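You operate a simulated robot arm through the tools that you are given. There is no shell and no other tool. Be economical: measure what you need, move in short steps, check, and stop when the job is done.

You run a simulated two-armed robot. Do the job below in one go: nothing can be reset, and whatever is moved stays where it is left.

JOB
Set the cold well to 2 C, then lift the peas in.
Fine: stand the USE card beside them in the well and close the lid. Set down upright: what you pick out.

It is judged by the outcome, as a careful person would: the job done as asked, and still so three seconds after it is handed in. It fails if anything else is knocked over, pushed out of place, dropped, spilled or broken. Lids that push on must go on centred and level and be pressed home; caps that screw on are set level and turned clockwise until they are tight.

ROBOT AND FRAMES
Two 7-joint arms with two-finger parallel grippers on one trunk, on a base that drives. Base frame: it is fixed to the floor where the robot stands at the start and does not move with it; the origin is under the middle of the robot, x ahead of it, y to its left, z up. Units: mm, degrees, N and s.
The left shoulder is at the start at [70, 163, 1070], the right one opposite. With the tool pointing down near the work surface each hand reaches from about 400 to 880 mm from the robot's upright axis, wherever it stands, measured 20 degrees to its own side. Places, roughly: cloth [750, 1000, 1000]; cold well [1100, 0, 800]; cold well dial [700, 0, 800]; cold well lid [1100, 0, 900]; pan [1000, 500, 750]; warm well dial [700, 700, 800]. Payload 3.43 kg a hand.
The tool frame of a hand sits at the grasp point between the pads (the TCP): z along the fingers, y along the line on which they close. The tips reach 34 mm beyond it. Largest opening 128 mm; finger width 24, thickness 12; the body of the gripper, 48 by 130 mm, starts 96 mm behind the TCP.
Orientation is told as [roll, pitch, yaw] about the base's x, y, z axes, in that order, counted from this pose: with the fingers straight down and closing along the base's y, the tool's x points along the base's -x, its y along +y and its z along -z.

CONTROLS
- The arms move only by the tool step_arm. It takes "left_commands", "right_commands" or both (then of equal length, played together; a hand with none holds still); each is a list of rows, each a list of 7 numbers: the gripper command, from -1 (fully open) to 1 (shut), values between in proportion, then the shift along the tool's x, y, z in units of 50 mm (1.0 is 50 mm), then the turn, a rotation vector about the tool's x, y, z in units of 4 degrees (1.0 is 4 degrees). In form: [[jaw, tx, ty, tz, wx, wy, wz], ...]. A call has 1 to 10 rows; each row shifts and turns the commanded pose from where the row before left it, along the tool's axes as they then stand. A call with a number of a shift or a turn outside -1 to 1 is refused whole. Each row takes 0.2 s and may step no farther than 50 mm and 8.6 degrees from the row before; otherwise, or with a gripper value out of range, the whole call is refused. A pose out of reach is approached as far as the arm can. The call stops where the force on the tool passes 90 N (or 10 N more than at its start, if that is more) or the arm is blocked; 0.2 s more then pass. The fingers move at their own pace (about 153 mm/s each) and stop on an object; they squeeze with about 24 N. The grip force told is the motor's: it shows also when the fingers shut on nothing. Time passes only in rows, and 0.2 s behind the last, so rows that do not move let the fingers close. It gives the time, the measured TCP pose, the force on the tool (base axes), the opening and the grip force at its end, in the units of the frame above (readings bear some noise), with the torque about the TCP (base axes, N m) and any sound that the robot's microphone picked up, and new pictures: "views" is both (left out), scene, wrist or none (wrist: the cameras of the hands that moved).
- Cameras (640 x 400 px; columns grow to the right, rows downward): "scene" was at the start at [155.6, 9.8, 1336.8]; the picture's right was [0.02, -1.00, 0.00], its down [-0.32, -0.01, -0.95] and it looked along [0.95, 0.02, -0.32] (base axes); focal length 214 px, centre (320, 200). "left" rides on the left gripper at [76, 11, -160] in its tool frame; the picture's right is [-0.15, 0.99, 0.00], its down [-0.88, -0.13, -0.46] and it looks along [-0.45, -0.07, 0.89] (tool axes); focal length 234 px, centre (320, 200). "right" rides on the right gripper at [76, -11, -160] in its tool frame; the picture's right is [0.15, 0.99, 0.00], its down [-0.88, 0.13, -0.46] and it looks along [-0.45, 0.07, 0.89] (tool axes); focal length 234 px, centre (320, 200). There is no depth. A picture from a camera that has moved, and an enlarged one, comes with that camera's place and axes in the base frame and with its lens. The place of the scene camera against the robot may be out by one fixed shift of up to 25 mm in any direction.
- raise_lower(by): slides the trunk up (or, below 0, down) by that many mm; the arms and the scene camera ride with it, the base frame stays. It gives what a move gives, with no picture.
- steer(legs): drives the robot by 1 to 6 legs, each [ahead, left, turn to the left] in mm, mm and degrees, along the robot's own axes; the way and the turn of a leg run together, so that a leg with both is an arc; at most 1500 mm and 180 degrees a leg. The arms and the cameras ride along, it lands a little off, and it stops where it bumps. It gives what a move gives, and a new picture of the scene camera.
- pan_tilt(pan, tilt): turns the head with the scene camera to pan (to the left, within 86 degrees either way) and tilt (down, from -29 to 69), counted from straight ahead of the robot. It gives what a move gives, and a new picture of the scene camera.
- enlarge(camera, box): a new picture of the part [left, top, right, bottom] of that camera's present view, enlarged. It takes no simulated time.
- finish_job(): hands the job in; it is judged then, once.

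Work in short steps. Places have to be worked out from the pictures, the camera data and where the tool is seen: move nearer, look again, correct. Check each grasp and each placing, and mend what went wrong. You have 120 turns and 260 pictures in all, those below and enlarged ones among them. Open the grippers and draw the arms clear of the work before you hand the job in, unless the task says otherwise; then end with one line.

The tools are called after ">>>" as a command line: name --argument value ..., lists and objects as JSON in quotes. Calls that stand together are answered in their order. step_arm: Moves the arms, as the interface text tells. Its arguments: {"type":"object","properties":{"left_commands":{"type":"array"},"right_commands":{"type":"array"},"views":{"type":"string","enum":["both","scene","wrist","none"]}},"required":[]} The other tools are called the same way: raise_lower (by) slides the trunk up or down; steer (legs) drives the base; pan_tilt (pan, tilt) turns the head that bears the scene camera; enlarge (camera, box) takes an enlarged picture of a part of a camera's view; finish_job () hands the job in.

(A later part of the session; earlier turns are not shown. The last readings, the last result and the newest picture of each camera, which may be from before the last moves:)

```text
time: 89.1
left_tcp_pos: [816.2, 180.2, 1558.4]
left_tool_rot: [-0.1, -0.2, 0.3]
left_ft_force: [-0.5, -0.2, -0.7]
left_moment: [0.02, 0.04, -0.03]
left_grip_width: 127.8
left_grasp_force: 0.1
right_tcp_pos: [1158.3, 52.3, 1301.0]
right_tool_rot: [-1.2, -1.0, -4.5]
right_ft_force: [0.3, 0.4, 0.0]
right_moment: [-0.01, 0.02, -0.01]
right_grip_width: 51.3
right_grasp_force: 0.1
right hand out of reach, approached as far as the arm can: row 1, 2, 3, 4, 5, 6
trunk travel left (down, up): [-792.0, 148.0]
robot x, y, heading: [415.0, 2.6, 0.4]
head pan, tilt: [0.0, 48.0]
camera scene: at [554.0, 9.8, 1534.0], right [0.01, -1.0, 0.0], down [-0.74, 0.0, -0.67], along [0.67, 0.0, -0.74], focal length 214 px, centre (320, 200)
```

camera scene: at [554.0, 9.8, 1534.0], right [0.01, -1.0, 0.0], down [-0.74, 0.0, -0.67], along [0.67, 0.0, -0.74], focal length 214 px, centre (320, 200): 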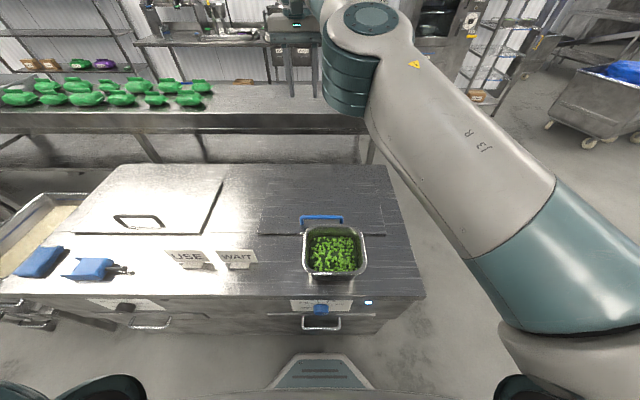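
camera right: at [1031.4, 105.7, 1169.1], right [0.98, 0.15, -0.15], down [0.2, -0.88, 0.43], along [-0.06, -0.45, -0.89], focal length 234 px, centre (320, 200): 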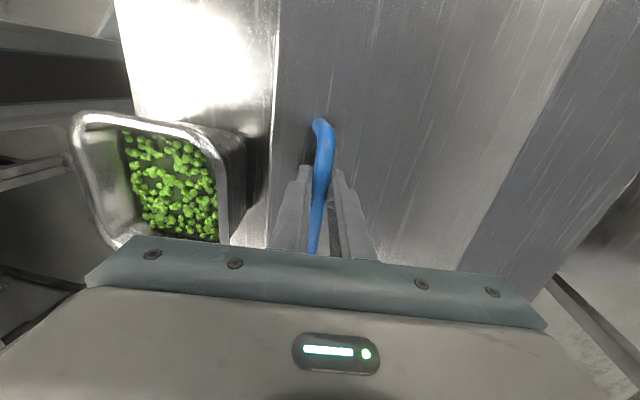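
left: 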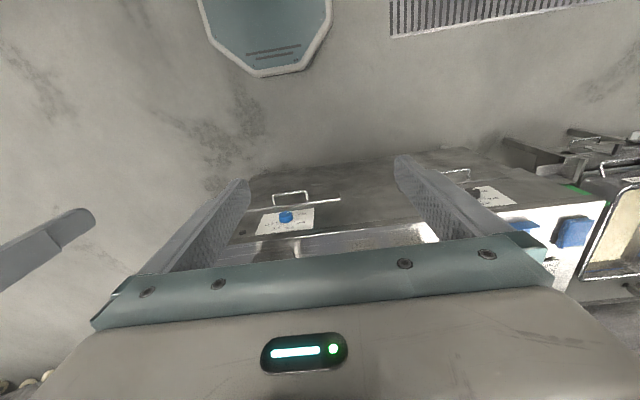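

I look up at the arm to see its configuration.

>>> pan_tilt --pan 0 --tilt 5

>>> pan_tilt --pan -30 --tilt 20

```text
time: 90.2
left_tcp_pos: [816.7, 180.8, 1558.3]
left_tool_rot: [-0.2, -0.1, 0.4]
left_ft_force: [0.2, -0.5, -0.1]
left_moment: [0.03, -0.02, -0.01]
left_grip_width: 127.9
left_grasp_force: 0.0
right_tcp_pos: [1158.3, 52.1, 1299.8]
right_tool_rot: [-1.4, -0.9, -4.5]
right_ft_force: [-0.6, -0.4, -1.0]
right_moment: [0.02, -0.01, 0.02]
right_grip_width: 51.4
right_grasp_force: 0.0
trunk travel left (down, up): [-792.0, 148.0]
robot x, y, heading: [415.7, 3.7, 0.4]
head pan, tilt: [0.0, 5.0]
camera scene: at [567.0, 10.7, 1601.1], right [0.01, -1.0, 0.0], down [-0.09, 0.0, -1.0], along [1.0, 0.01, -0.09], focal length 214 px, centre (320, 200)
```

scene: 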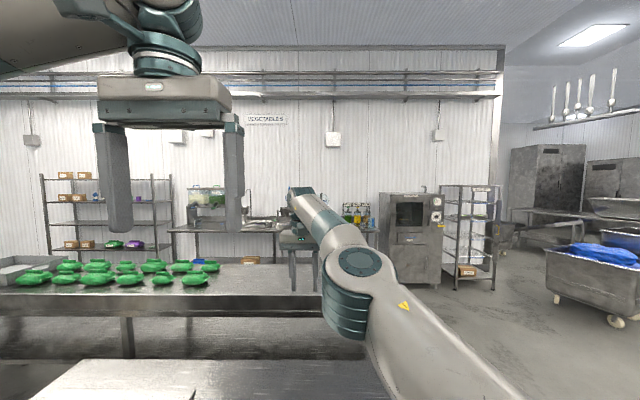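

```text
time: 91.1
left_tcp_pos: [815.5, 180.9, 1558.4]
left_tool_rot: [-0.1, -0.1, 0.4]
left_ft_force: [0.3, -0.2, -0.7]
left_moment: [-0.01, 0.01, 0.0]
left_grip_width: 128.0
left_grasp_force: 0.1
right_tcp_pos: [1158.7, 53.2, 1300.2]
right_tool_rot: [-1.3, -1.0, -4.5]
right_ft_force: [0.3, 0.2, -0.1]
right_moment: [-0.02, -0.01, 0.02]
right_grip_width: 51.0
right_grasp_force: 0.1
trunk travel left (down, up): [-792.0, 148.0]
robot x, y, heading: [409.1, 5.0, 0.6]
head pan, tilt: [-30.0, 20.0]
camera scene: at [556.0, -35.9, 1576.9], right [-0.49, -0.87, 0.0], down [-0.3, 0.17, -0.94], along [0.82, -0.46, -0.34], focal length 214 px, centre (320, 200)
```

scene: 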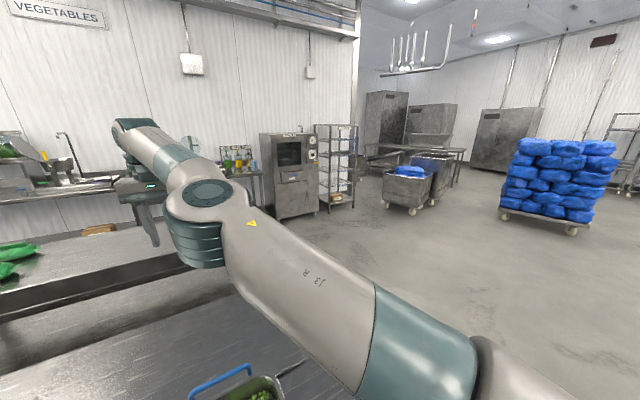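

The arm is fully straight. I push slightly outward along it, then pull inward, to get the elbow through its dead point.

>>> step_arm --right_commands '[[0.2, -0.8, 0.3, -0.2, 0, 0, 0], [0.2, -0.8, 0.3, -0.2, 0, 0, 0], [0.2, -0.8, 0.3, -0.2, 0, 0, 0], [0.2, 0, 0, 0, 0, 0, 0], [0.2, 0.9, -0.3, 0.2, 0, 0, 0], [0.2, 0.9, -0.3, 0.2, 0, 0, 0], [0.2, 0.9, -0.3, 0.2, 0, 0, 0], [0.2, 0.9, -0.3, 0.2, 0, 0, 0], [0.2, 0.9, -0.3, 0.2, 0, 0, 0], [0.2, 0.9, -0.3, 0.2, 0, 0, 0]]' --views "scene"

```text
time: 93.3
left_tcp_pos: [814.2, 180.9, 1558.4]
left_tool_rot: [-0.2, -0.1, 0.3]
left_ft_force: [-0.3, -0.6, 0.1]
left_moment: [-0.01, -0.02, 0.02]
left_grip_width: 127.8
left_grasp_force: 0.0
right_tcp_pos: [885.1, -20.3, 1240.0]
right_tool_rot: [-1.2, -1.2, -4.5]
right_ft_force: [-0.7, 0.4, -0.5]
right_moment: [-0.01, -0.02, -0.02]
right_grip_width: 51.0
right_grasp_force: 0.1
right hand out of reach, approached as far as the arm can: row 1, 2, 3
trunk travel left (down, up): [-792.0, 148.0]
robot x, y, heading: [414.4, 1.4, 0.4]
head pan, tilt: [-30.0, 20.0]
camera scene: at [554.3, -35.4, 1577.1], right [-0.49, -0.87, 0.0], down [-0.3, 0.17, -0.94], along [0.82, -0.46, -0.34], focal length 214 px, centre (320, 200)
```

scene: 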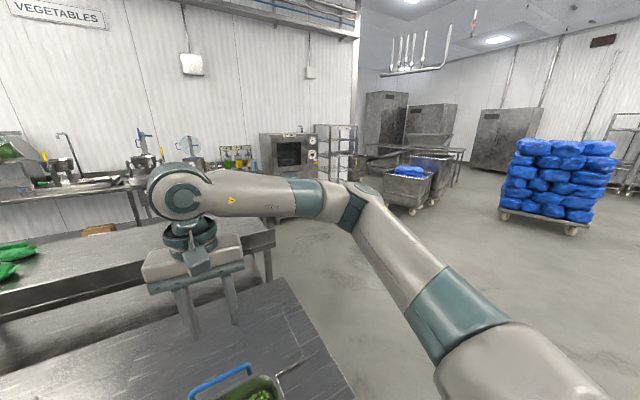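

Freed. Now I yaw the right hand to −90° again and move above the handle.

>>> step_arm --right_commands '[[0.2, 0, 0, 0, -0.3, 0.3, 1], [0.2, 0, 0, 0, 0, 0, 1], [0.2, 0, 0, 0, 0, 0, 1], [0.2, 0, 0, 0, 0, 0, 1], [0.2, 0, 0, 0, 0, 0, 1], [0.2, 0, 0, 0, 0, 0, 1], [0.2, 0, 0, 0, 0, 0, 1], [0.2, 0, 0, 0, 0, 0, 1], [0.2, 0, 0, 0, 0, 0, 1], [0.2, 0, 0, 0, 0, 0, 1]]' --views "none"

>>> step_arm --right_commands '[[0.2, 0, 0, 0, 0, 0, 1], [0.2, 0, 0, 0, 0, 0, 1], [0.2, 0, 0, 0, 0, 0, 1], [0.2, 0, 0, 0, 0, 0, 1], [0.2, 0, 0, 0, 0, 0, 1], [0.2, 0, 0, 0, 0, 0, 1], [0.2, 0, 0, 0, 0, 0, 1], [0.2, 0, 0, 0, 0, 0, 1], [0.2, 0, 0, 0, 0, 0, 1], [0.2, 0, 0, 0, 0, 0, 1]]' --views "none"

>>> step_arm --right_commands '[[0.2, 0, 0, 0, 0, 0, 1], [0.2, 0, 0, 0, 0, 0, 0.4], [0.2, 0.25, 0.8, 0, 0, 0, 0], [0.2, 0.25, 0.8, 0.4, 0, 0, 0], [0.2, 0, 0.6, 0.7, 0, 0, 0], [0.2, 0, 0, 0.9, 0, 0, 0], [0.2, 0, 0, 0.9, 0, 0, 0]]' --views "wrist"

>>> pan_tilt --pan 0 --tilt 45

```text
time: 95.5
left_tcp_pos: [817.5, 180.7, 1558.4]
left_tool_rot: [-0.2, 0.0, 0.4]
left_ft_force: [-0.4, -0.5, 0.6]
left_moment: [0.0, -0.01, -0.03]
left_grip_width: 128.2
left_grasp_force: 0.0
right_tcp_pos: [886.9, -23.1, 1237.6]
right_tool_rot: [0.0, 0.0, -44.5]
right_ft_force: [-0.5, -0.1, 0.3]
right_moment: [0.0, 0.03, 0.01]
right_grip_width: 51.3
right_grasp_force: 0.0
trunk travel left (down, up): [-792.0, 148.0]
robot x, y, heading: [414.9, 3.1, 0.5]
head pan, tilt: [-30.0, 20.0]
```

```text
time: 97.7
left_tcp_pos: [815.3, 180.1, 1557.2]
left_tool_rot: [-0.2, -0.1, 0.5]
left_ft_force: [0.0, 0.4, 0.3]
left_moment: [0.03, -0.01, 0.0]
left_grip_width: 127.9
left_grasp_force: 0.1
right_tcp_pos: [886.6, -22.2, 1237.9]
right_tool_rot: [0.0, 0.0, -84.7]
right_ft_force: [0.4, -0.3, -0.3]
right_moment: [0.03, 0.01, -0.02]
right_grip_width: 51.4
right_grasp_force: 0.1
trunk travel left (down, up): [-792.0, 148.0]
robot x, y, heading: [411.2, 2.4, 0.3]
head pan, tilt: [-30.0, 20.0]
```

```text
time: 99.3
left_tcp_pos: [817.2, 180.4, 1557.6]
left_tool_rot: [0.0, 0.1, 0.4]
left_ft_force: [-0.7, 0.2, -0.3]
left_moment: [-0.07, 0.0, -0.01]
left_grip_width: 128.1
left_grasp_force: 0.1
right_tcp_pos: [996.5, 2.0, 1093.4]
right_tool_rot: [0.1, 0.1, -90.1]
right_ft_force: [1.1, 0.9, 0.0]
right_moment: [0.02, 0.04, 0.02]
right_grip_width: 51.2
right_grasp_force: 0.0
trunk travel left (down, up): [-792.0, 148.0]
robot x, y, heading: [414.8, 1.4, 0.4]
head pan, tilt: [-30.0, 20.0]
camera right: at [986.4, 79.0, 1254.0], right [0.99, 0.14, 0.0], down [0.13, -0.88, 0.46], along [0.07, -0.45, -0.89], focal length 234 px, centre (320, 200)
```

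right: 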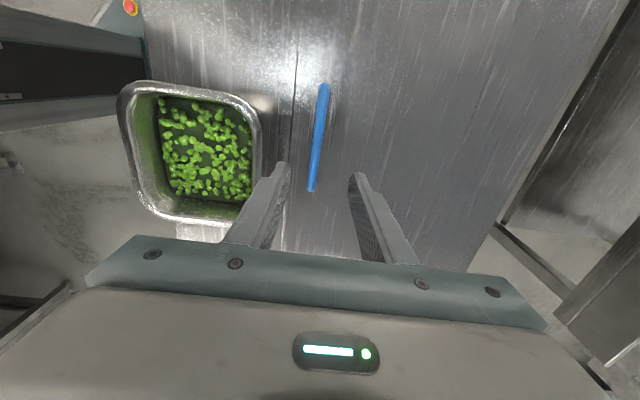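

```text
time: 100.3
left_tcp_pos: [816.8, 179.9, 1559.2]
left_tool_rot: [-0.1, -0.1, 0.4]
left_ft_force: [-0.3, -0.1, -0.5]
left_moment: [0.02, 0.01, -0.02]
left_grip_width: 127.9
left_grasp_force: 0.0
right_tcp_pos: [996.3, 2.2, 1094.2]
right_tool_rot: [0.0, 0.0, -90.1]
right_ft_force: [0.5, 0.0, 0.2]
right_moment: [0.01, 0.01, -0.01]
right_grip_width: 51.2
right_grasp_force: 0.0
trunk travel left (down, up): [-792.0, 148.0]
robot x, y, heading: [415.8, 1.7, 0.4]
head pan, tilt: [0.0, 45.0]
camera scene: at [556.2, 10.4, 1538.3], right [0.01, -1.0, 0.0], down [-0.71, 0.0, -0.71], along [0.71, 0.0, -0.71], focal length 214 px, centre (320, 200)
```

scene: 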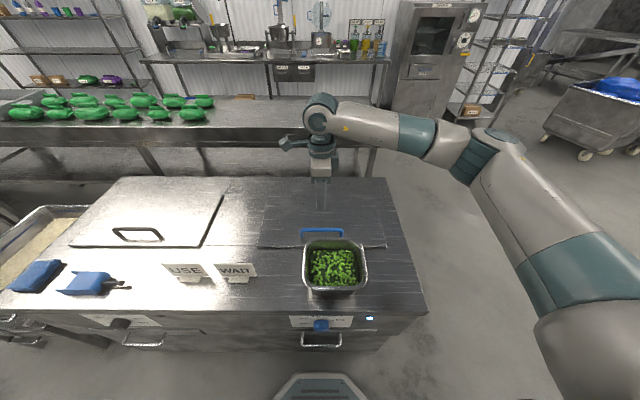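

Good pose. The right hand descends onto the bar and grips, while the left hand pitches forward in readiness.

>>> step_arm --right_commands '[[0.2, 0.05, -0.03, 0.8, 0, 0, 0], [0.2, 0, 0, 0.8, 0, 0, 0], [0.2, 0, 0, 0.8, 0, 0, 0], [0.2, 0, 0, 0.8, 0, 0, 0], [0.2, 0, 0, 0.12, 0, 0, 0], [0.2, 0, 0, 0, 0, 0, 0], [0.6, 0, 0, 0, 0, 0, 0], [1, 0, 0, 0, 0, 0, 0], [1, 0, 0, 0, 0, 0, 0]]' --left_commands '[[1, 0, 0, 0, 0, -1, 0], [1, 0, 0, 0, 0, -1, 0], [1, 0, 0, 0, 0, -1, 0], [1, 0, 0, 0, 0, -1, 0], [1, 0, 0, 0, 0, -1, 0], [1, 0, 0, 0, 0, -1, 0], [1, 0, 0, 0, 0, -1, 0], [1, 0, 0, 0, 0, -1, 0], [1, 0, 0, 0, 0, -1, 0]]' --views "wrist"

```text
time: 102.3
left_tcp_pos: [813.7, 180.5, 1558.8]
left_tool_rot: [-0.1, -36.2, 0.4]
left_ft_force: [-0.6, 0.3, 0.5]
left_moment: [0.05, -0.01, 0.01]
left_grip_width: 0.0
left_grasp_force: 23.8
right_tcp_pos: [993.4, 5.1, 927.1]
right_tool_rot: [-0.1, 0.0, -90.0]
right_ft_force: [-16.1, -1.5, -6.1]
right_moment: [-0.01, 0.05, 0.04]
right_grip_width: 13.4
right_grasp_force: 45.0
trunk travel left (down, up): [-792.0, 148.0]
robot x, y, heading: [410.6, -0.3, 0.3]
head pan, tilt: [0.0, 45.0]
camera right: at [982.5, 82.1, 1087.2], right [0.99, 0.15, 0.0], down [0.13, -0.88, 0.46], along [0.06, -0.45, -0.89], focal length 234 px, centre (320, 200)
camera left: at [658.2, 191.5, 1641.2], right [0.11, 0.99, 0.09], down [0.44, -0.13, 0.89], along [0.89, -0.06, -0.45], focal length 234 px, centre (320, 200)
```

right: 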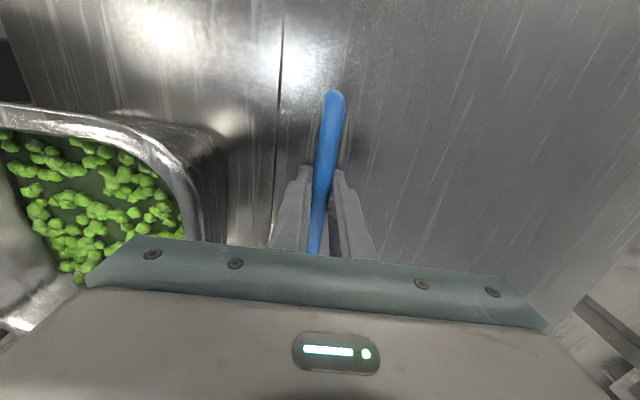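
left: 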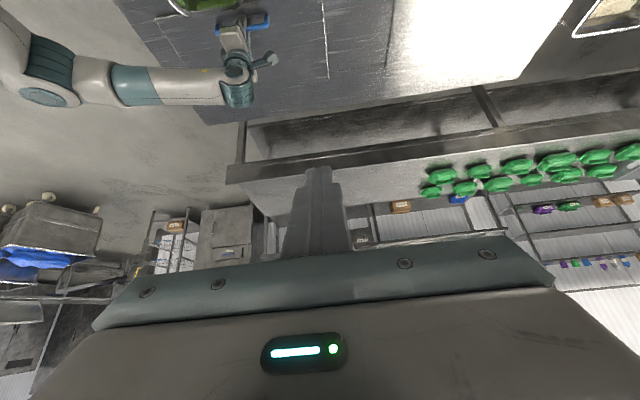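

Gripped. Refitting the hinge at about x=1230, I lift along that arc to ~40°.

>>> step_arm --right_commands '[[1, 0, 0.072, -0.327, 0.5, 0, 0], [1, 0, 0.072, -0.327, 0.5, 0, 0], [1, 0, 0.095, -0.32, 0.5, 0, 0], [1, 0, 0.095, -0.32, 0.5, 0, 0], [1, 0, 0.116, -0.315, 0.5, 0, 0], [1, 0, 0.116, -0.315, 0.5, 0, 0], [1, 0, 0.138, -0.306, 0.5, 0, 0], [1, 0, 0.138, -0.306, 0.5, 0, 0], [1, 0, 0.159, -0.298, 0.5, 0, 0], [1, 0, 0.159, -0.298, 0.5, 0, 0]]' --views "both"

```text
time: 104.5
left_tcp_pos: [820.9, 181.8, 1555.7]
left_tool_rot: [-0.2, -36.0, 0.5]
left_ft_force: [0.3, -0.6, -0.5]
left_moment: [0.0, 0.03, -0.01]
left_grip_width: 0.0
left_grasp_force: 23.9
right_tcp_pos: [1079.1, 5.9, 1070.9]
right_tool_rot: [-20.2, 0.1, -90.1]
right_ft_force: [6.4, 4.1, -21.9]
right_moment: [-0.04, 0.11, 0.06]
right_grip_width: 13.6
right_grasp_force: 44.8
trunk travel left (down, up): [-792.0, 148.0]
robot x, y, heading: [413.0, 1.8, 0.3]
head pan, tilt: [0.0, 45.0]
camera scene: at [560.8, 11.9, 1537.6], right [0.01, -1.0, 0.0], down [-0.71, -0.01, -0.7], along [0.7, 0.0, -0.71], focal length 214 px, centre (320, 200)
camera right: at [1124.2, 82.0, 1223.2], right [0.93, 0.14, -0.34], down [0.28, -0.88, 0.38], along [-0.25, -0.45, -0.86], focal length 234 px, centre (320, 200)
```

scene: 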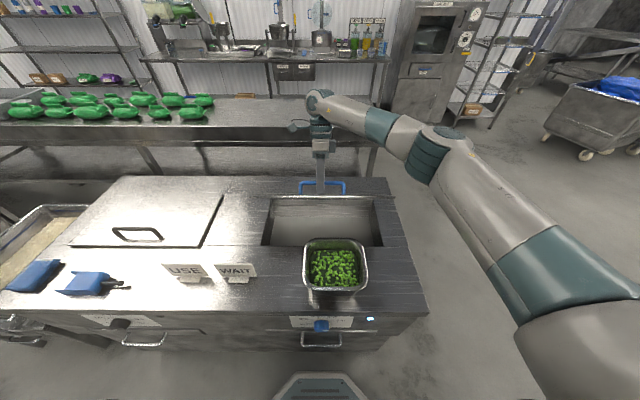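
right: 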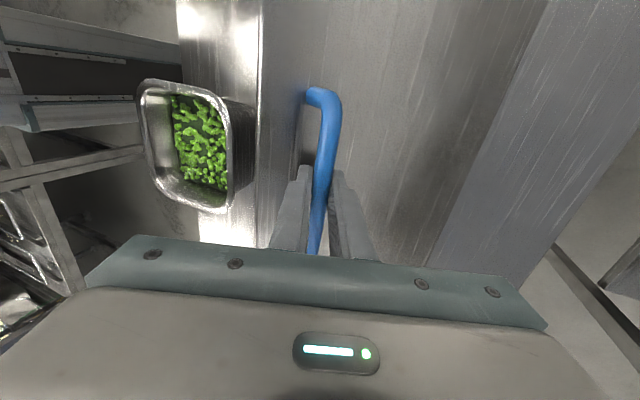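

The lid is at about 40° with low force. I carry it on to ~56° with less tilt, while the left hand comes down in front of it.

>>> step_arm --right_commands '[[1, 0, 0.113, -0.275, -0.75, 0, 0], [1, 0, 0.113, -0.275, -0.75, 0, 0], [1, 0, 0.21, -0.237, -0.75, 0, 0], [1, 0, 0.21, -0.237, -0.75, 0, 0], [1, 0, 0, 0, 0, 0, 0], [1, 0, 0, 0, 0, 0, 0], [1, 0, 0, 0, 0, 0, 0], [1, 0, 0, 0, 0, 0, 0], [1, 0, 0, 0, 0, 0, 0]]' --left_commands '[[1, 0.47, 0, 0.65, 0, 0, 0], [1, 0.47, 0, 0.65, 0, 0, 0], [1, 0.47, 0, 0.65, 0, 0, 0], [1, 0.47, 0, 0.65, 0, 0, 0], [1, 0.47, 0, 0.65, 0, 0, 0], [1, 0.47, 0, 0.65, 0, 0, 0], [1, 0.47, 0, 0.65, 0, 0, 0], [1, 0.47, 0, 0.65, 0, 0, 0], [1, 0.47, 0, 0.65, 0, 0, 0]]' --views "both"

```text
time: 106.5
left_tcp_pos: [894.5, 155.3, 1250.3]
left_tool_rot: [-0.1, -35.8, 0.5]
left_ft_force: [0.7, -0.2, -0.1]
left_moment: [0.03, -0.02, 0.01]
left_grip_width: 0.0
left_grasp_force: 24.0
left hand out of reach, approached as far as the arm can: row 6, 7, 8, 9
right_tcp_pos: [1124.2, 4.6, 1110.1]
right_tool_rot: [-8.2, 0.0, -90.1]
right_ft_force: [10.5, -1.0, -29.8]
right_moment: [-0.64, -0.18, 0.31]
right_grip_width: 13.6
right_grasp_force: 44.8
trunk travel left (down, up): [-792.0, 148.0]
robot x, y, heading: [409.0, 4.3, 0.3]
head pan, tilt: [0.0, 45.0]
camera scene: at [562.5, 10.2, 1537.6], right [0.01, -1.0, 0.0], down [-0.71, 0.0, -0.7], along [0.7, 0.0, -0.71], focal length 214 px, centre (320, 200)
camera right: at [1137.3, 80.7, 1269.0], right [0.98, 0.14, -0.14], down [0.19, -0.88, 0.43], along [-0.06, -0.45, -0.89], focal length 234 px, centre (320, 200)
camera left: at [740.3, 165.8, 1332.7], right [0.11, 0.99, 0.08], down [0.45, -0.13, 0.88], along [0.89, -0.06, -0.46], focal length 234 px, centre (320, 200)
```

scene: 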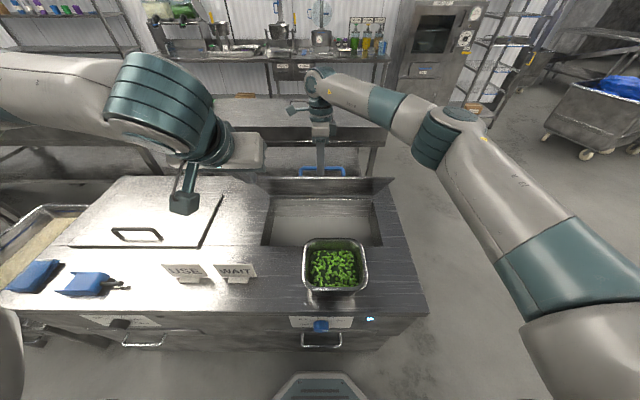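
right: 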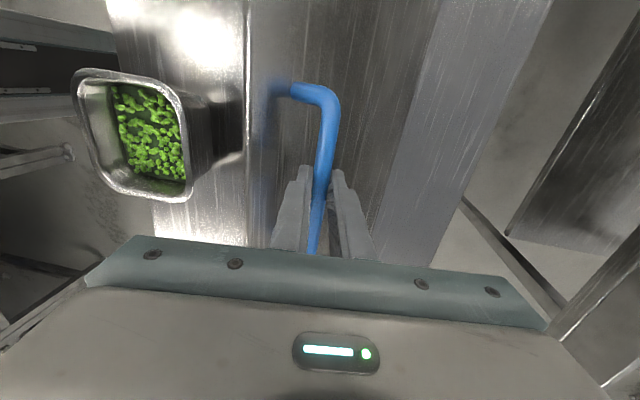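
left: 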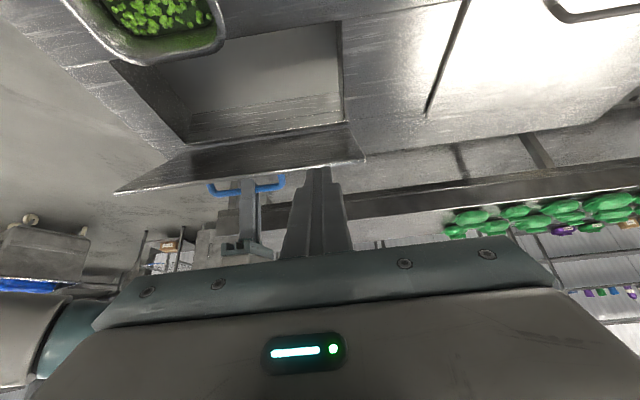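

Lid at ~58°. The left hand moves ahead to put its closed fingertips in front of the lid's underside at its left part.

>>> step_arm --left_commands '[[1, -0.1, 0.15, 0.7, 0, 0, 0], [1, -0.1, 0.15, 0.7, 0, 0, 0], [1, -0.1, 0.15, 0.7, 0, 0, 0], [1, -0.1, 0.15, 0.7, 0, 0, 0], [1, -0.1, 0.1, 0.7, 0, 0, 0]]' --views "both"

```text
time: 107.7
left_tcp_pos: [1018.9, 191.1, 1123.0]
left_tool_rot: [-0.1, -35.9, 0.5]
left_ft_force: [-0.3, 1.0, 0.3]
left_moment: [0.01, 0.0, 0.02]
left_grip_width: 0.0
left_grasp_force: 24.2
right_tcp_pos: [1124.7, 5.0, 1109.1]
right_tool_rot: [-8.2, 0.0, -90.1]
right_ft_force: [11.0, -0.8, -25.5]
right_moment: [0.2, -0.1, 0.08]
right_grip_width: 13.8
right_grasp_force: 45.3
trunk travel left (down, up): [-792.0, 148.0]
robot x, y, heading: [415.1, -1.9, 0.2]
head pan, tilt: [0.0, 45.0]
camera scene: at [562.3, 10.1, 1537.7], right [0.01, -1.0, 0.0], down [-0.71, 0.0, -0.7], along [0.7, 0.0, -0.71], focal length 214 px, centre (320, 200)
camera left: at [864.5, 201.9, 1206.1], right [0.11, 0.99, 0.08], down [0.45, -0.13, 0.89], along [0.89, -0.06, -0.46], focal length 234 px, centre (320, 200)
```

scene: 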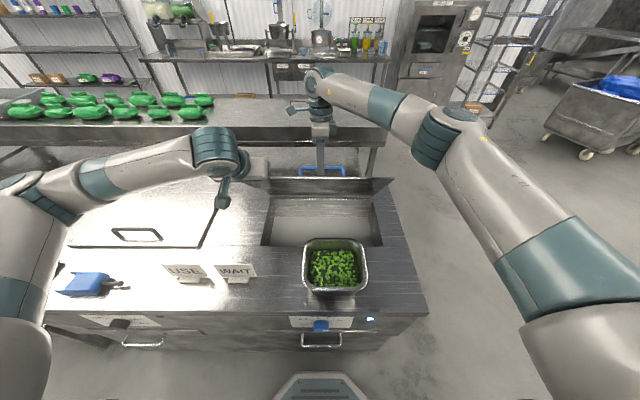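
left: 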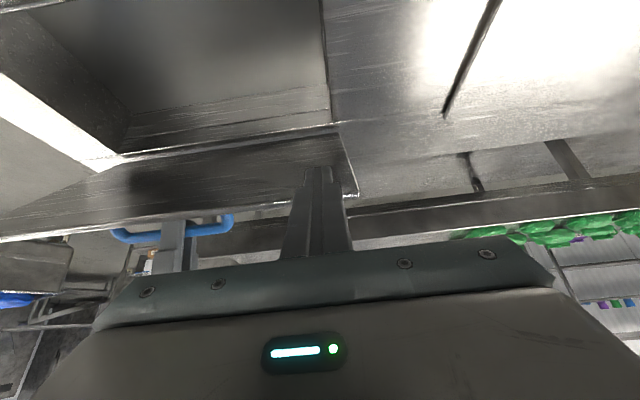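

The fingertips sit in front of the underside near its edge. I push forward gently till contact.

>>> step_arm --left_commands '[[1, -0.24, 0, 0.18, 0, 0, 0], [1, -0.24, 0, 0.18, 0, 0, 0], [1, -0.24, 0, 0.18, 0, 0, 0], [1, -0.16, 0, 0.12, 0, 0, 0]]' --views "wrist"

```text
time: 108.4
left_tcp_pos: [1038.4, 192.1, 1128.9]
left_tool_rot: [-0.1, -36.0, -0.1]
left_ft_force: [-8.2, 2.1, 3.4]
left_moment: [0.07, 0.16, -0.02]
left_grip_width: 0.1
left_grasp_force: 24.3
right_tcp_pos: [1123.3, 4.5, 1113.3]
right_tool_rot: [-7.3, 0.0, -90.4]
right_ft_force: [-1.3, -2.7, 2.3]
right_moment: [0.13, 0.28, 0.38]
right_grip_width: 13.6
right_grasp_force: 45.0
trunk travel left (down, up): [-792.0, 148.0]
robot x, y, heading: [415.6, 2.6, 0.6]
head pan, tilt: [0.0, 45.0]
stopped in row 3 (left hand): the force on the tool passed its limit at 114 N (the readings are from after the stop); the commanded pose is now the measured one
camera left: at [884.4, 204.4, 1212.0], right [0.12, 0.99, 0.09], down [0.45, -0.13, 0.89], along [0.89, -0.07, -0.46], focal length 234 px, centre (320, 200)
```

left: 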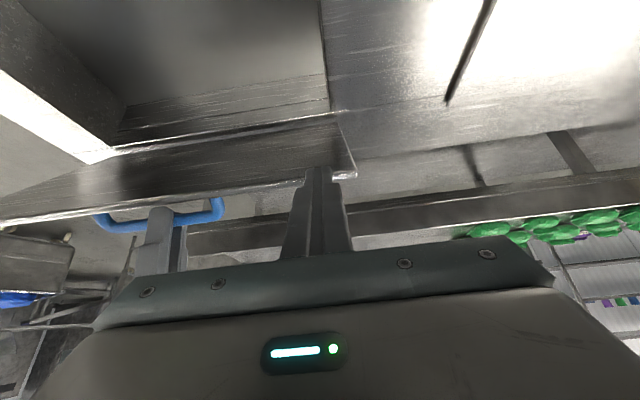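

Contact made. Now the right hand opens slightly, leaving the lid resting on the left fingers.

>>> step_arm --right_commands '[[0.75, 0, 0, 0, 0, 0, 0], [0.55, 0, 0, 0, 0, 0, 0], [0.55, 0, 0, 0, 0, 0, 0]]' --views "both"

```text
time: 109.2
left_tcp_pos: [1039.4, 192.7, 1127.7]
left_tool_rot: [0.0, -36.1, 0.2]
left_ft_force: [-10.6, -0.5, 9.6]
left_moment: [0.03, 0.09, -0.07]
left_grip_width: 0.0
left_grasp_force: 23.8
right_tcp_pos: [1122.5, 4.6, 1113.3]
right_tool_rot: [-7.1, -0.1, -90.3]
right_ft_force: [-0.7, -0.3, 0.1]
right_moment: [-0.03, 0.02, 0.01]
right_grip_width: 28.8
right_grasp_force: 0.0
trunk travel left (down, up): [-792.0, 148.0]
robot x, y, heading: [411.5, 0.3, 0.3]
head pan, tilt: [0.0, 45.0]
camera scene: at [552.5, 10.8, 1538.6], right [0.01, -1.0, 0.0], down [-0.71, -0.01, -0.71], along [0.71, 0.01, -0.71], focal length 214 px, centre (320, 200)
camera right: at [1131.8, 80.9, 1273.0], right [0.98, 0.14, -0.12], down [0.18, -0.88, 0.44], along [-0.05, -0.45, -0.89], focal length 234 px, centre (320, 200)
```

scene: 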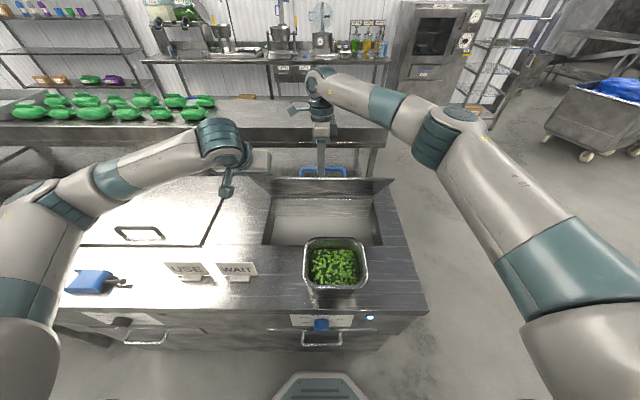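
right: 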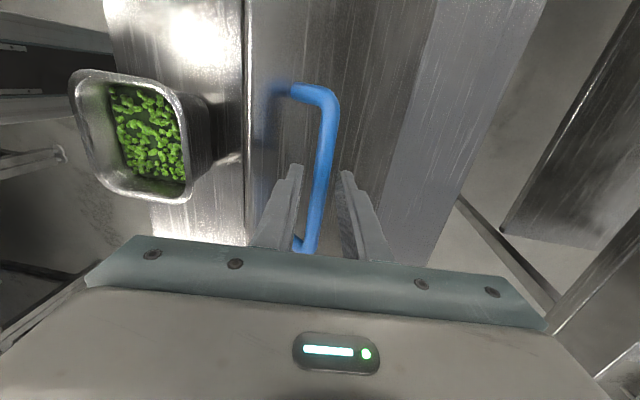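

Lid rests on the left fingers. I withdraw the right hand up and back.

>>> step_arm --right_commands '[[0.55, 0, 0, -0.6, 0, 0, 0], [0.55, 0, 0, -0.8, 0, 0, 0], [0.55, 0, -0.2, -0.8, 0, 0, 0], [0.55, 0, -0.8, -0.3, 0, 0, 0], [0.55, 0, -0.8, 0, 0, 0, 0], [0.55, -0.5, -0.8, 0, -0.9, 0, 0], [0.55, -0.5, -0.8, 0, -0.9, 0, 0]]' --views "scene"

```text
time: 110.8
left_tcp_pos: [1040.1, 191.7, 1127.9]
left_tool_rot: [0.0, -35.9, 0.2]
left_ft_force: [-12.9, -0.4, 13.0]
left_moment: [-0.15, 0.19, 0.16]
left_grip_width: 0.0
left_grasp_force: 24.0
right_tcp_pos: [968.3, -44.9, 1257.5]
right_tool_rot: [0.1, 0.0, -90.4]
right_ft_force: [0.1, 0.8, 0.1]
right_moment: [-0.02, 0.05, 0.04]
right_grip_width: 28.8
right_grasp_force: 0.0
trunk travel left (down, up): [-792.0, 148.0]
robot x, y, heading: [410.0, 2.3, 0.5]
head pan, tilt: [0.0, 45.0]
camera scene: at [552.2, 10.2, 1538.5], right [0.01, -1.0, 0.0], down [-0.71, -0.01, -0.71], along [0.71, 0.01, -0.71], focal length 214 px, centre (320, 200)
```

scene: 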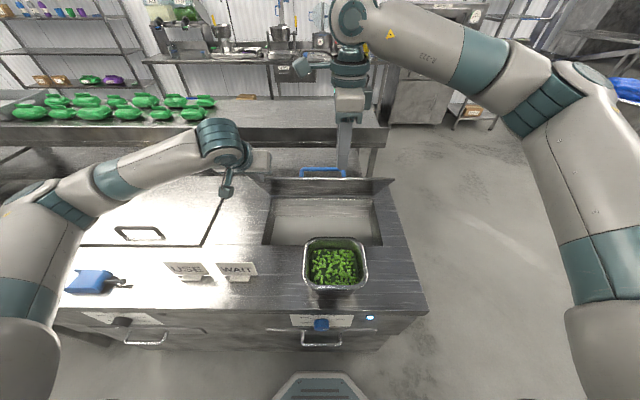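

I slide the left fingertips a bit lower under the lid, then push it up and back along its arc.

>>> step_arm --left_commands '[[1, 0.04, 0, 0.3, 0, 0, 0], [1, 0.04, 0, 0.27, 0, 0, 0], [1, -0.4, 0, 0.01, 0, 0, 0], [1, -0.4, 0, 0.01, 0, 0, 0], [1, -0.42, 0, 0.085, 0, 0, 0], [1, -0.42, 0, 0.085, 0, 0, 0], [1, -0.4, 0, 0.16, 0, 0, 0], [1, -0.4, 0, 0.16, 0, 0, 0]]' --views "both"

```text
time: 111.3
left_tcp_pos: [1041.8, 193.2, 1129.1]
left_tool_rot: [-0.6, -38.1, 0.3]
left_ft_force: [-53.0, 1.5, 68.3]
left_moment: [0.77, 0.22, -0.56]
left_grip_width: 0.0
left_grasp_force: 23.9
right_tcp_pos: [959.0, -41.0, 1260.6]
right_tool_rot: [0.5, 0.0, -90.2]
right_ft_force: [1.4, 1.0, 0.7]
right_moment: [-0.02, 0.1, -0.01]
right_grip_width: 28.8
right_grasp_force: 0.2
trunk travel left (down, up): [-792.0, 148.0]
robot x, y, heading: [408.8, 6.8, 1.0]
head pan, tilt: [0.0, 45.0]
stopped in row 2 (left hand): the force on the tool passed its limit at 101 N (the readings are from after the stop); the commanded pose is now the measured one
camera scene: at [540.8, 10.9, 1540.0], right [0.01, -1.0, 0.0], down [-0.7, -0.01, -0.71], along [0.71, 0.01, -0.7], focal length 214 px, centre (320, 200)
camera left: at [883.4, 205.9, 1207.3], right [0.12, 0.99, 0.08], down [0.41, -0.12, 0.9], along [0.9, -0.07, -0.42], focal length 234 px, centre (320, 200)
```

scene: 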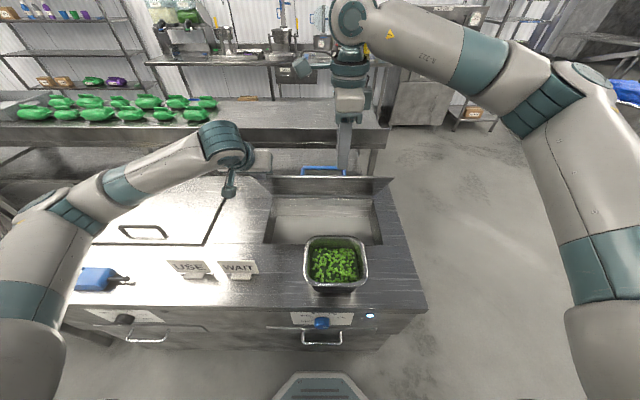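
left: 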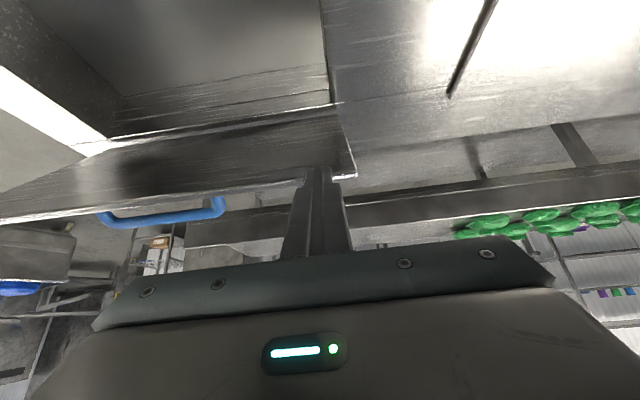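

Sliding met strong resistance along the lid. I zoom in to see the contact.

>>> enlarge --camera "left" --box '[240, 120, 400, 260]'

>>> enlarge --camera "scene" --box '[200, 130, 320, 250]'

```text
2.86 times, centred on (320, 190) of left
camera zoom: at [883.4, 205.9, 1207.3], right [0.12, 0.99, 0.08], down [0.41, -0.12, 0.9], along [0.9, -0.07, -0.42], focal length 669 px, centre (320, 229)
```

zoom: 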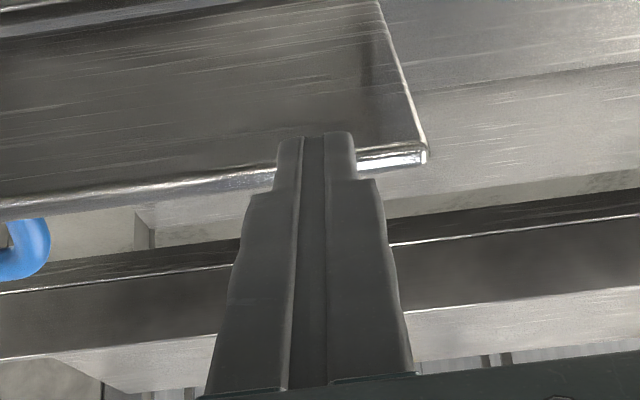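

```text
3.33 times, centred on (260, 190) of scene
camera zoom: at [540.8, 10.9, 1540.0], right [0.01, -1.0, 0.0], down [-0.7, -0.01, -0.71], along [0.71, 0.01, -0.7], focal length 715 px, centre (520, 233)
```

zoom: 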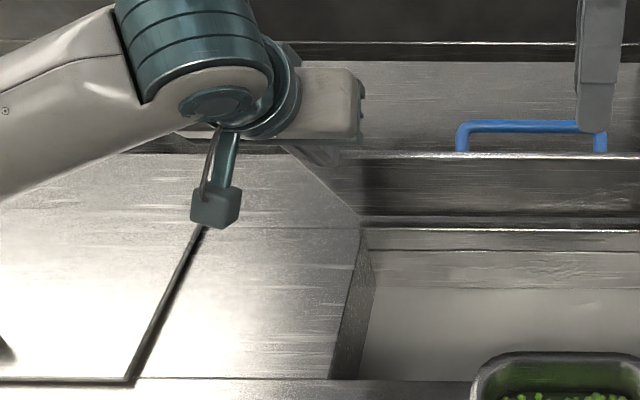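

The finger's shoulder seems to be under the lid's edge, so axial pushing was the trouble. I ease off axially and push along the arc.

>>> step_arm --left_commands '[[1, 0, 0, -0.08, 0, 0, 0], [1, -0.457, 0, 0.02, 0, 0, 0], [1, -0.457, 0, 0.04, 0, 0, 0], [1, -0.431, 0, 0.12, 0, 0, 0], [1, -0.431, 0, 0.17, 0, 0, 0]]' --views "both"

```text
time: 112.5
left_tcp_pos: [1121.8, 191.5, 1170.3]
left_tool_rot: [-0.4, -37.9, 0.4]
left_ft_force: [-20.5, 2.8, 57.5]
left_moment: [0.47, -0.5, -0.22]
left_grip_width: 0.0
left_grasp_force: 23.9
right_tcp_pos: [959.8, -44.8, 1261.7]
right_tool_rot: [0.4, 0.2, -90.4]
right_ft_force: [-0.3, 0.0, 0.0]
right_moment: [0.01, 0.01, -0.01]
right_grip_width: 29.0
right_grasp_force: 0.1
trunk travel left (down, up): [-792.0, 148.0]
robot x, y, heading: [412.7, 0.6, 0.3]
head pan, tilt: [0.0, 45.0]
camera scene: at [542.7, 9.2, 1539.6], right [0.01, -1.0, 0.0], down [-0.7, -0.01, -0.71], along [0.71, 0.01, -0.7], focal length 214 px, centre (320, 200)
camera left: at [965.2, 204.8, 1247.9], right [0.11, 0.99, 0.08], down [0.42, -0.13, 0.9], along [0.9, -0.07, -0.43], focal length 234 px, centre (320, 200)
```

scene: 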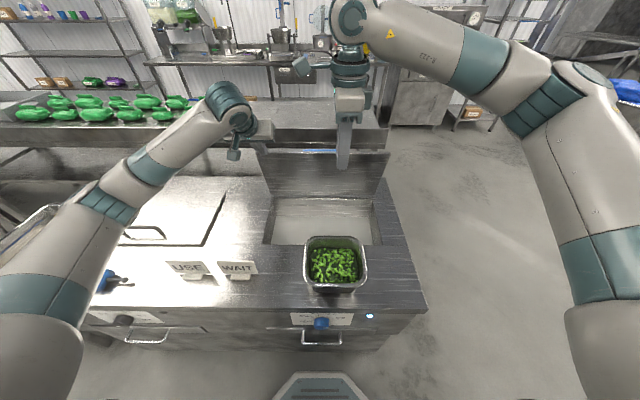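
left: 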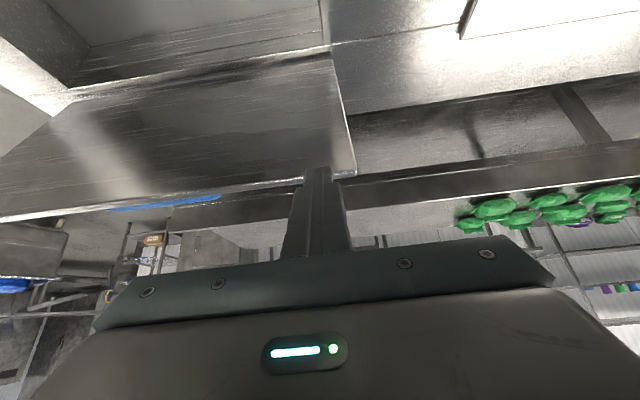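

Lid is now ~72° open. I continue along the arc past vertical.

>>> step_arm --left_commands '[[1, 0, 0, -0.08, 0, 0, 0], [1, -0.466, 0, 0.19, 0, 0, 0], [1, -0.466, 0, 0.2, 0, 0, 0], [1, -0.39, 0, 0.27, 0, 0, 0], [1, -0.39, 0, 0.27, 0, 0, 0]]' --views "both"

```text
time: 113.7
left_tcp_pos: [1223.9, 192.5, 1177.5]
left_tool_rot: [0.0, -36.9, 0.0]
left_ft_force: [1.5, 1.0, 30.8]
left_moment: [0.07, -0.73, 0.03]
left_grip_width: 0.0
left_grasp_force: 23.5
right_tcp_pos: [967.9, -43.2, 1257.3]
right_tool_rot: [0.2, 0.1, -90.2]
right_ft_force: [0.8, -0.2, 0.8]
right_moment: [0.0, 0.01, -0.03]
right_grip_width: 29.0
right_grasp_force: 0.1
trunk travel left (down, up): [-792.0, 148.0]
robot x, y, heading: [412.4, 0.3, 0.6]
head pan, tilt: [0.0, 45.0]
camera scene: at [551.8, 9.9, 1538.3], right [0.01, -1.0, 0.0], down [-0.71, -0.01, -0.71], along [0.71, 0.01, -0.71], focal length 214 px, centre (320, 200)
camera left: at [1068.1, 204.6, 1257.7], right [0.12, 0.99, 0.09], down [0.43, -0.13, 0.89], along [0.9, -0.07, -0.44], focal length 234 px, centre (320, 200)
```

scene: 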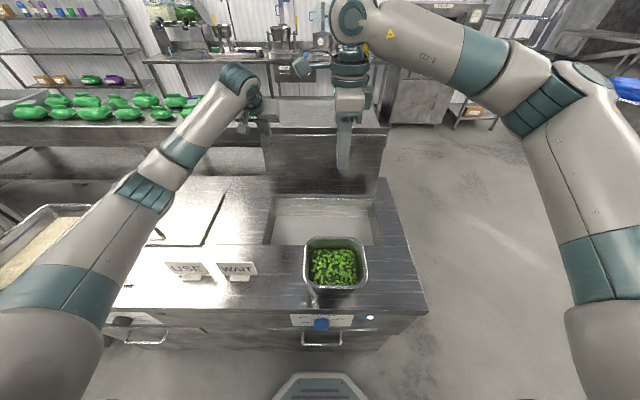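
left: 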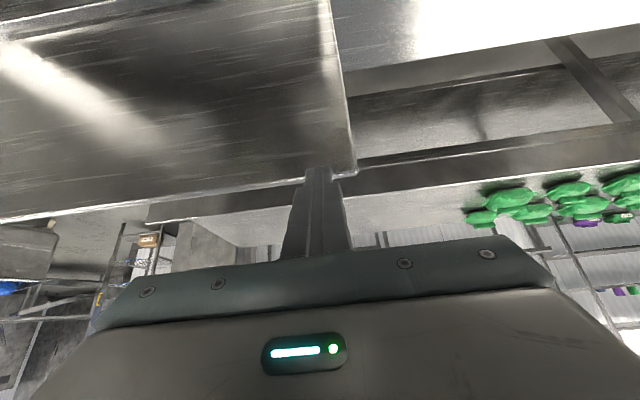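

Lid is about vertical. I push a little more until it leans back or meets its stop.

>>> step_arm --left_commands '[[1, -0.3, 0, 0.2, 0, 0, 0], [1, -0.3, 0, 0.3, 0, 0, 0], [1, -0.3, 0, 0.3, 0, 0, 0]]' --views "both"

```text
time: 114.5
left_tcp_pos: [1278.2, 194.8, 1174.0]
left_tool_rot: [0.0, -37.2, 0.3]
left_ft_force: [0.4, -0.2, 2.6]
left_moment: [0.01, 0.1, -0.01]
left_grip_width: 0.0
left_grasp_force: 24.0
right_tcp_pos: [961.4, -42.5, 1260.2]
right_tool_rot: [0.4, 0.0, -90.2]
right_ft_force: [-0.7, 0.0, -0.4]
right_moment: [0.03, -0.07, -0.02]
right_grip_width: 28.9
right_grasp_force: 0.1
trunk travel left (down, up): [-792.0, 148.0]
robot x, y, heading: [411.9, 5.1, 0.8]
head pan, tilt: [0.0, 45.0]
camera scene: at [544.1, 10.7, 1539.0], right [0.01, -1.0, 0.0], down [-0.7, -0.01, -0.71], along [0.71, 0.01, -0.7], focal length 214 px, centre (320, 200)
camera left: at [1121.8, 207.7, 1253.7], right [0.11, 0.99, 0.09], down [0.43, -0.13, 0.9], along [0.9, -0.06, -0.44], focal length 234 px, centre (320, 200)
```

scene: 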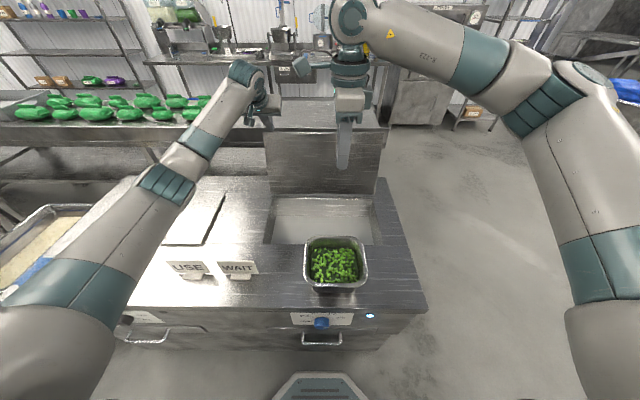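
left: 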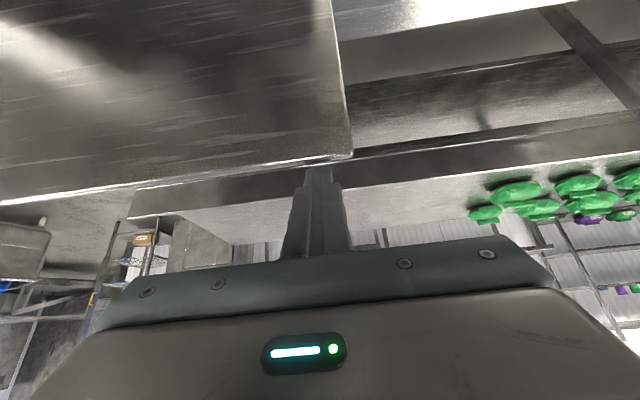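

No force now: the lid seems to stand by itself. I retract the left hand up and back.

>>> step_arm --left_commands '[[1, -0.3, 0, -0.6, 0, 0, 0], [1, 0, 0, -0.9, 0, 0, 0], [1, 0, 0, -0.9, 0, 0, 0], [1, 0.6, 0, -0.6, 0, 0, 0], [1, 0.6, 0, -0.6, 0, 0, 0], [1, 0.6, 0, -0.6, 0, 0, 0]]' --views "both"

```text
time: 115.9
left_tcp_pos: [1099.2, 196.9, 1292.1]
left_tool_rot: [-0.4, -36.6, 0.3]
left_ft_force: [0.2, 0.0, 0.3]
left_moment: [0.01, -0.06, 0.01]
left_grip_width: 0.0
left_grasp_force: 23.4
right_tcp_pos: [969.6, -42.5, 1256.6]
right_tool_rot: [0.0, 0.0, -90.4]
right_ft_force: [0.6, 0.2, 0.5]
right_moment: [0.0, 0.01, 0.0]
right_grip_width: 28.8
right_grasp_force: 0.1
trunk travel left (down, up): [-792.0, 148.0]
robot x, y, heading: [411.0, 2.6, 0.5]
head pan, tilt: [0.0, 45.0]
camera scene: at [554.3, 12.6, 1538.2], right [0.01, -1.0, 0.0], down [-0.71, -0.01, -0.71], along [0.71, 0.01, -0.71], focal length 214 px, centre (320, 200)
camera left: at [943.3, 207.9, 1373.2], right [0.12, 0.99, 0.08], down [0.44, -0.13, 0.89], along [0.89, -0.07, -0.45], focal length 234 px, centre (320, 200)
```

scene: 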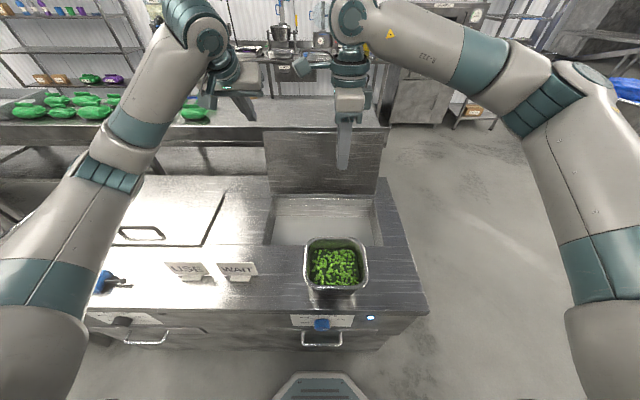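
left: 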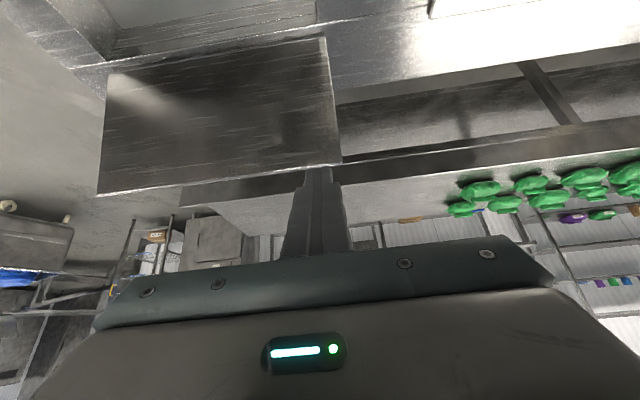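

The lid stays open by itself. Now I examine the well and the pan.

>>> enlarge --camera "scene" --box '[250, 120, 430, 320]'

>>> enlarge --camera "right" --box '[0, 0, 640, 400]'

>>> enlarge --camera "scene" --box '[130, 240, 310, 320]'

```text
2.00 times, centred on (340, 220) of scene
camera zoom: at [554.3, 12.6, 1538.2], right [0.01, -1.0, 0.0], down [-0.71, -0.01, -0.71], along [0.71, 0.01, -0.71], focal length 429 px, centre (280, 160)
```

zoom: 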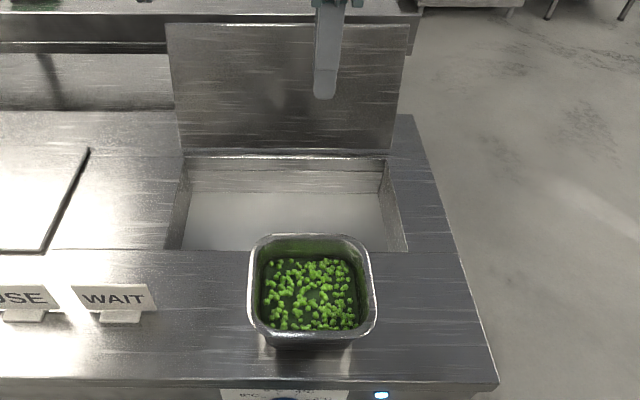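

```text
1.00 times, centred on (320, 200) of right (not enlarged: the box is as wide or as high as the picture)
camera zoom: at [958.8, 34.6, 1416.1], right [0.99, 0.14, 0.0], down [0.13, -0.88, 0.46], along [0.07, -0.45, -0.89], focal length 234 px, centre (320, 200)
```

zoom: 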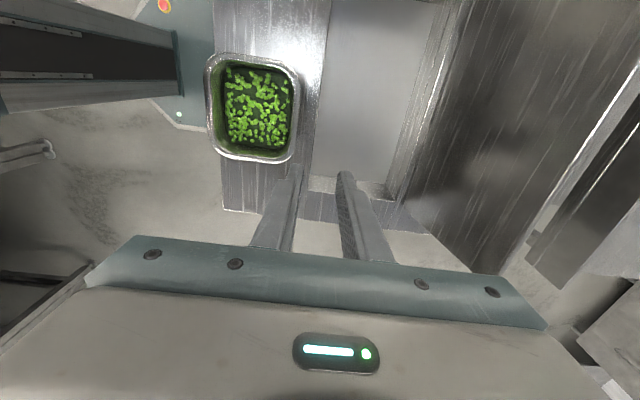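

```text
3.56 times, centred on (220, 280) of scene
camera zoom: at [554.3, 12.6, 1538.2], right [0.01, -1.0, 0.0], down [-0.71, -0.01, -0.71], along [0.71, 0.01, -0.71], focal length 763 px, centre (676, -84)
```

zoom: 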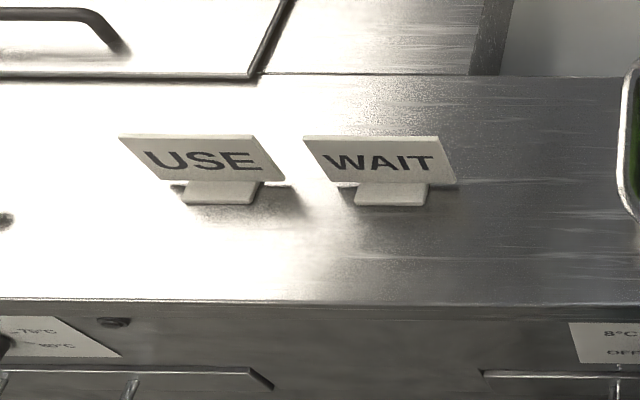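

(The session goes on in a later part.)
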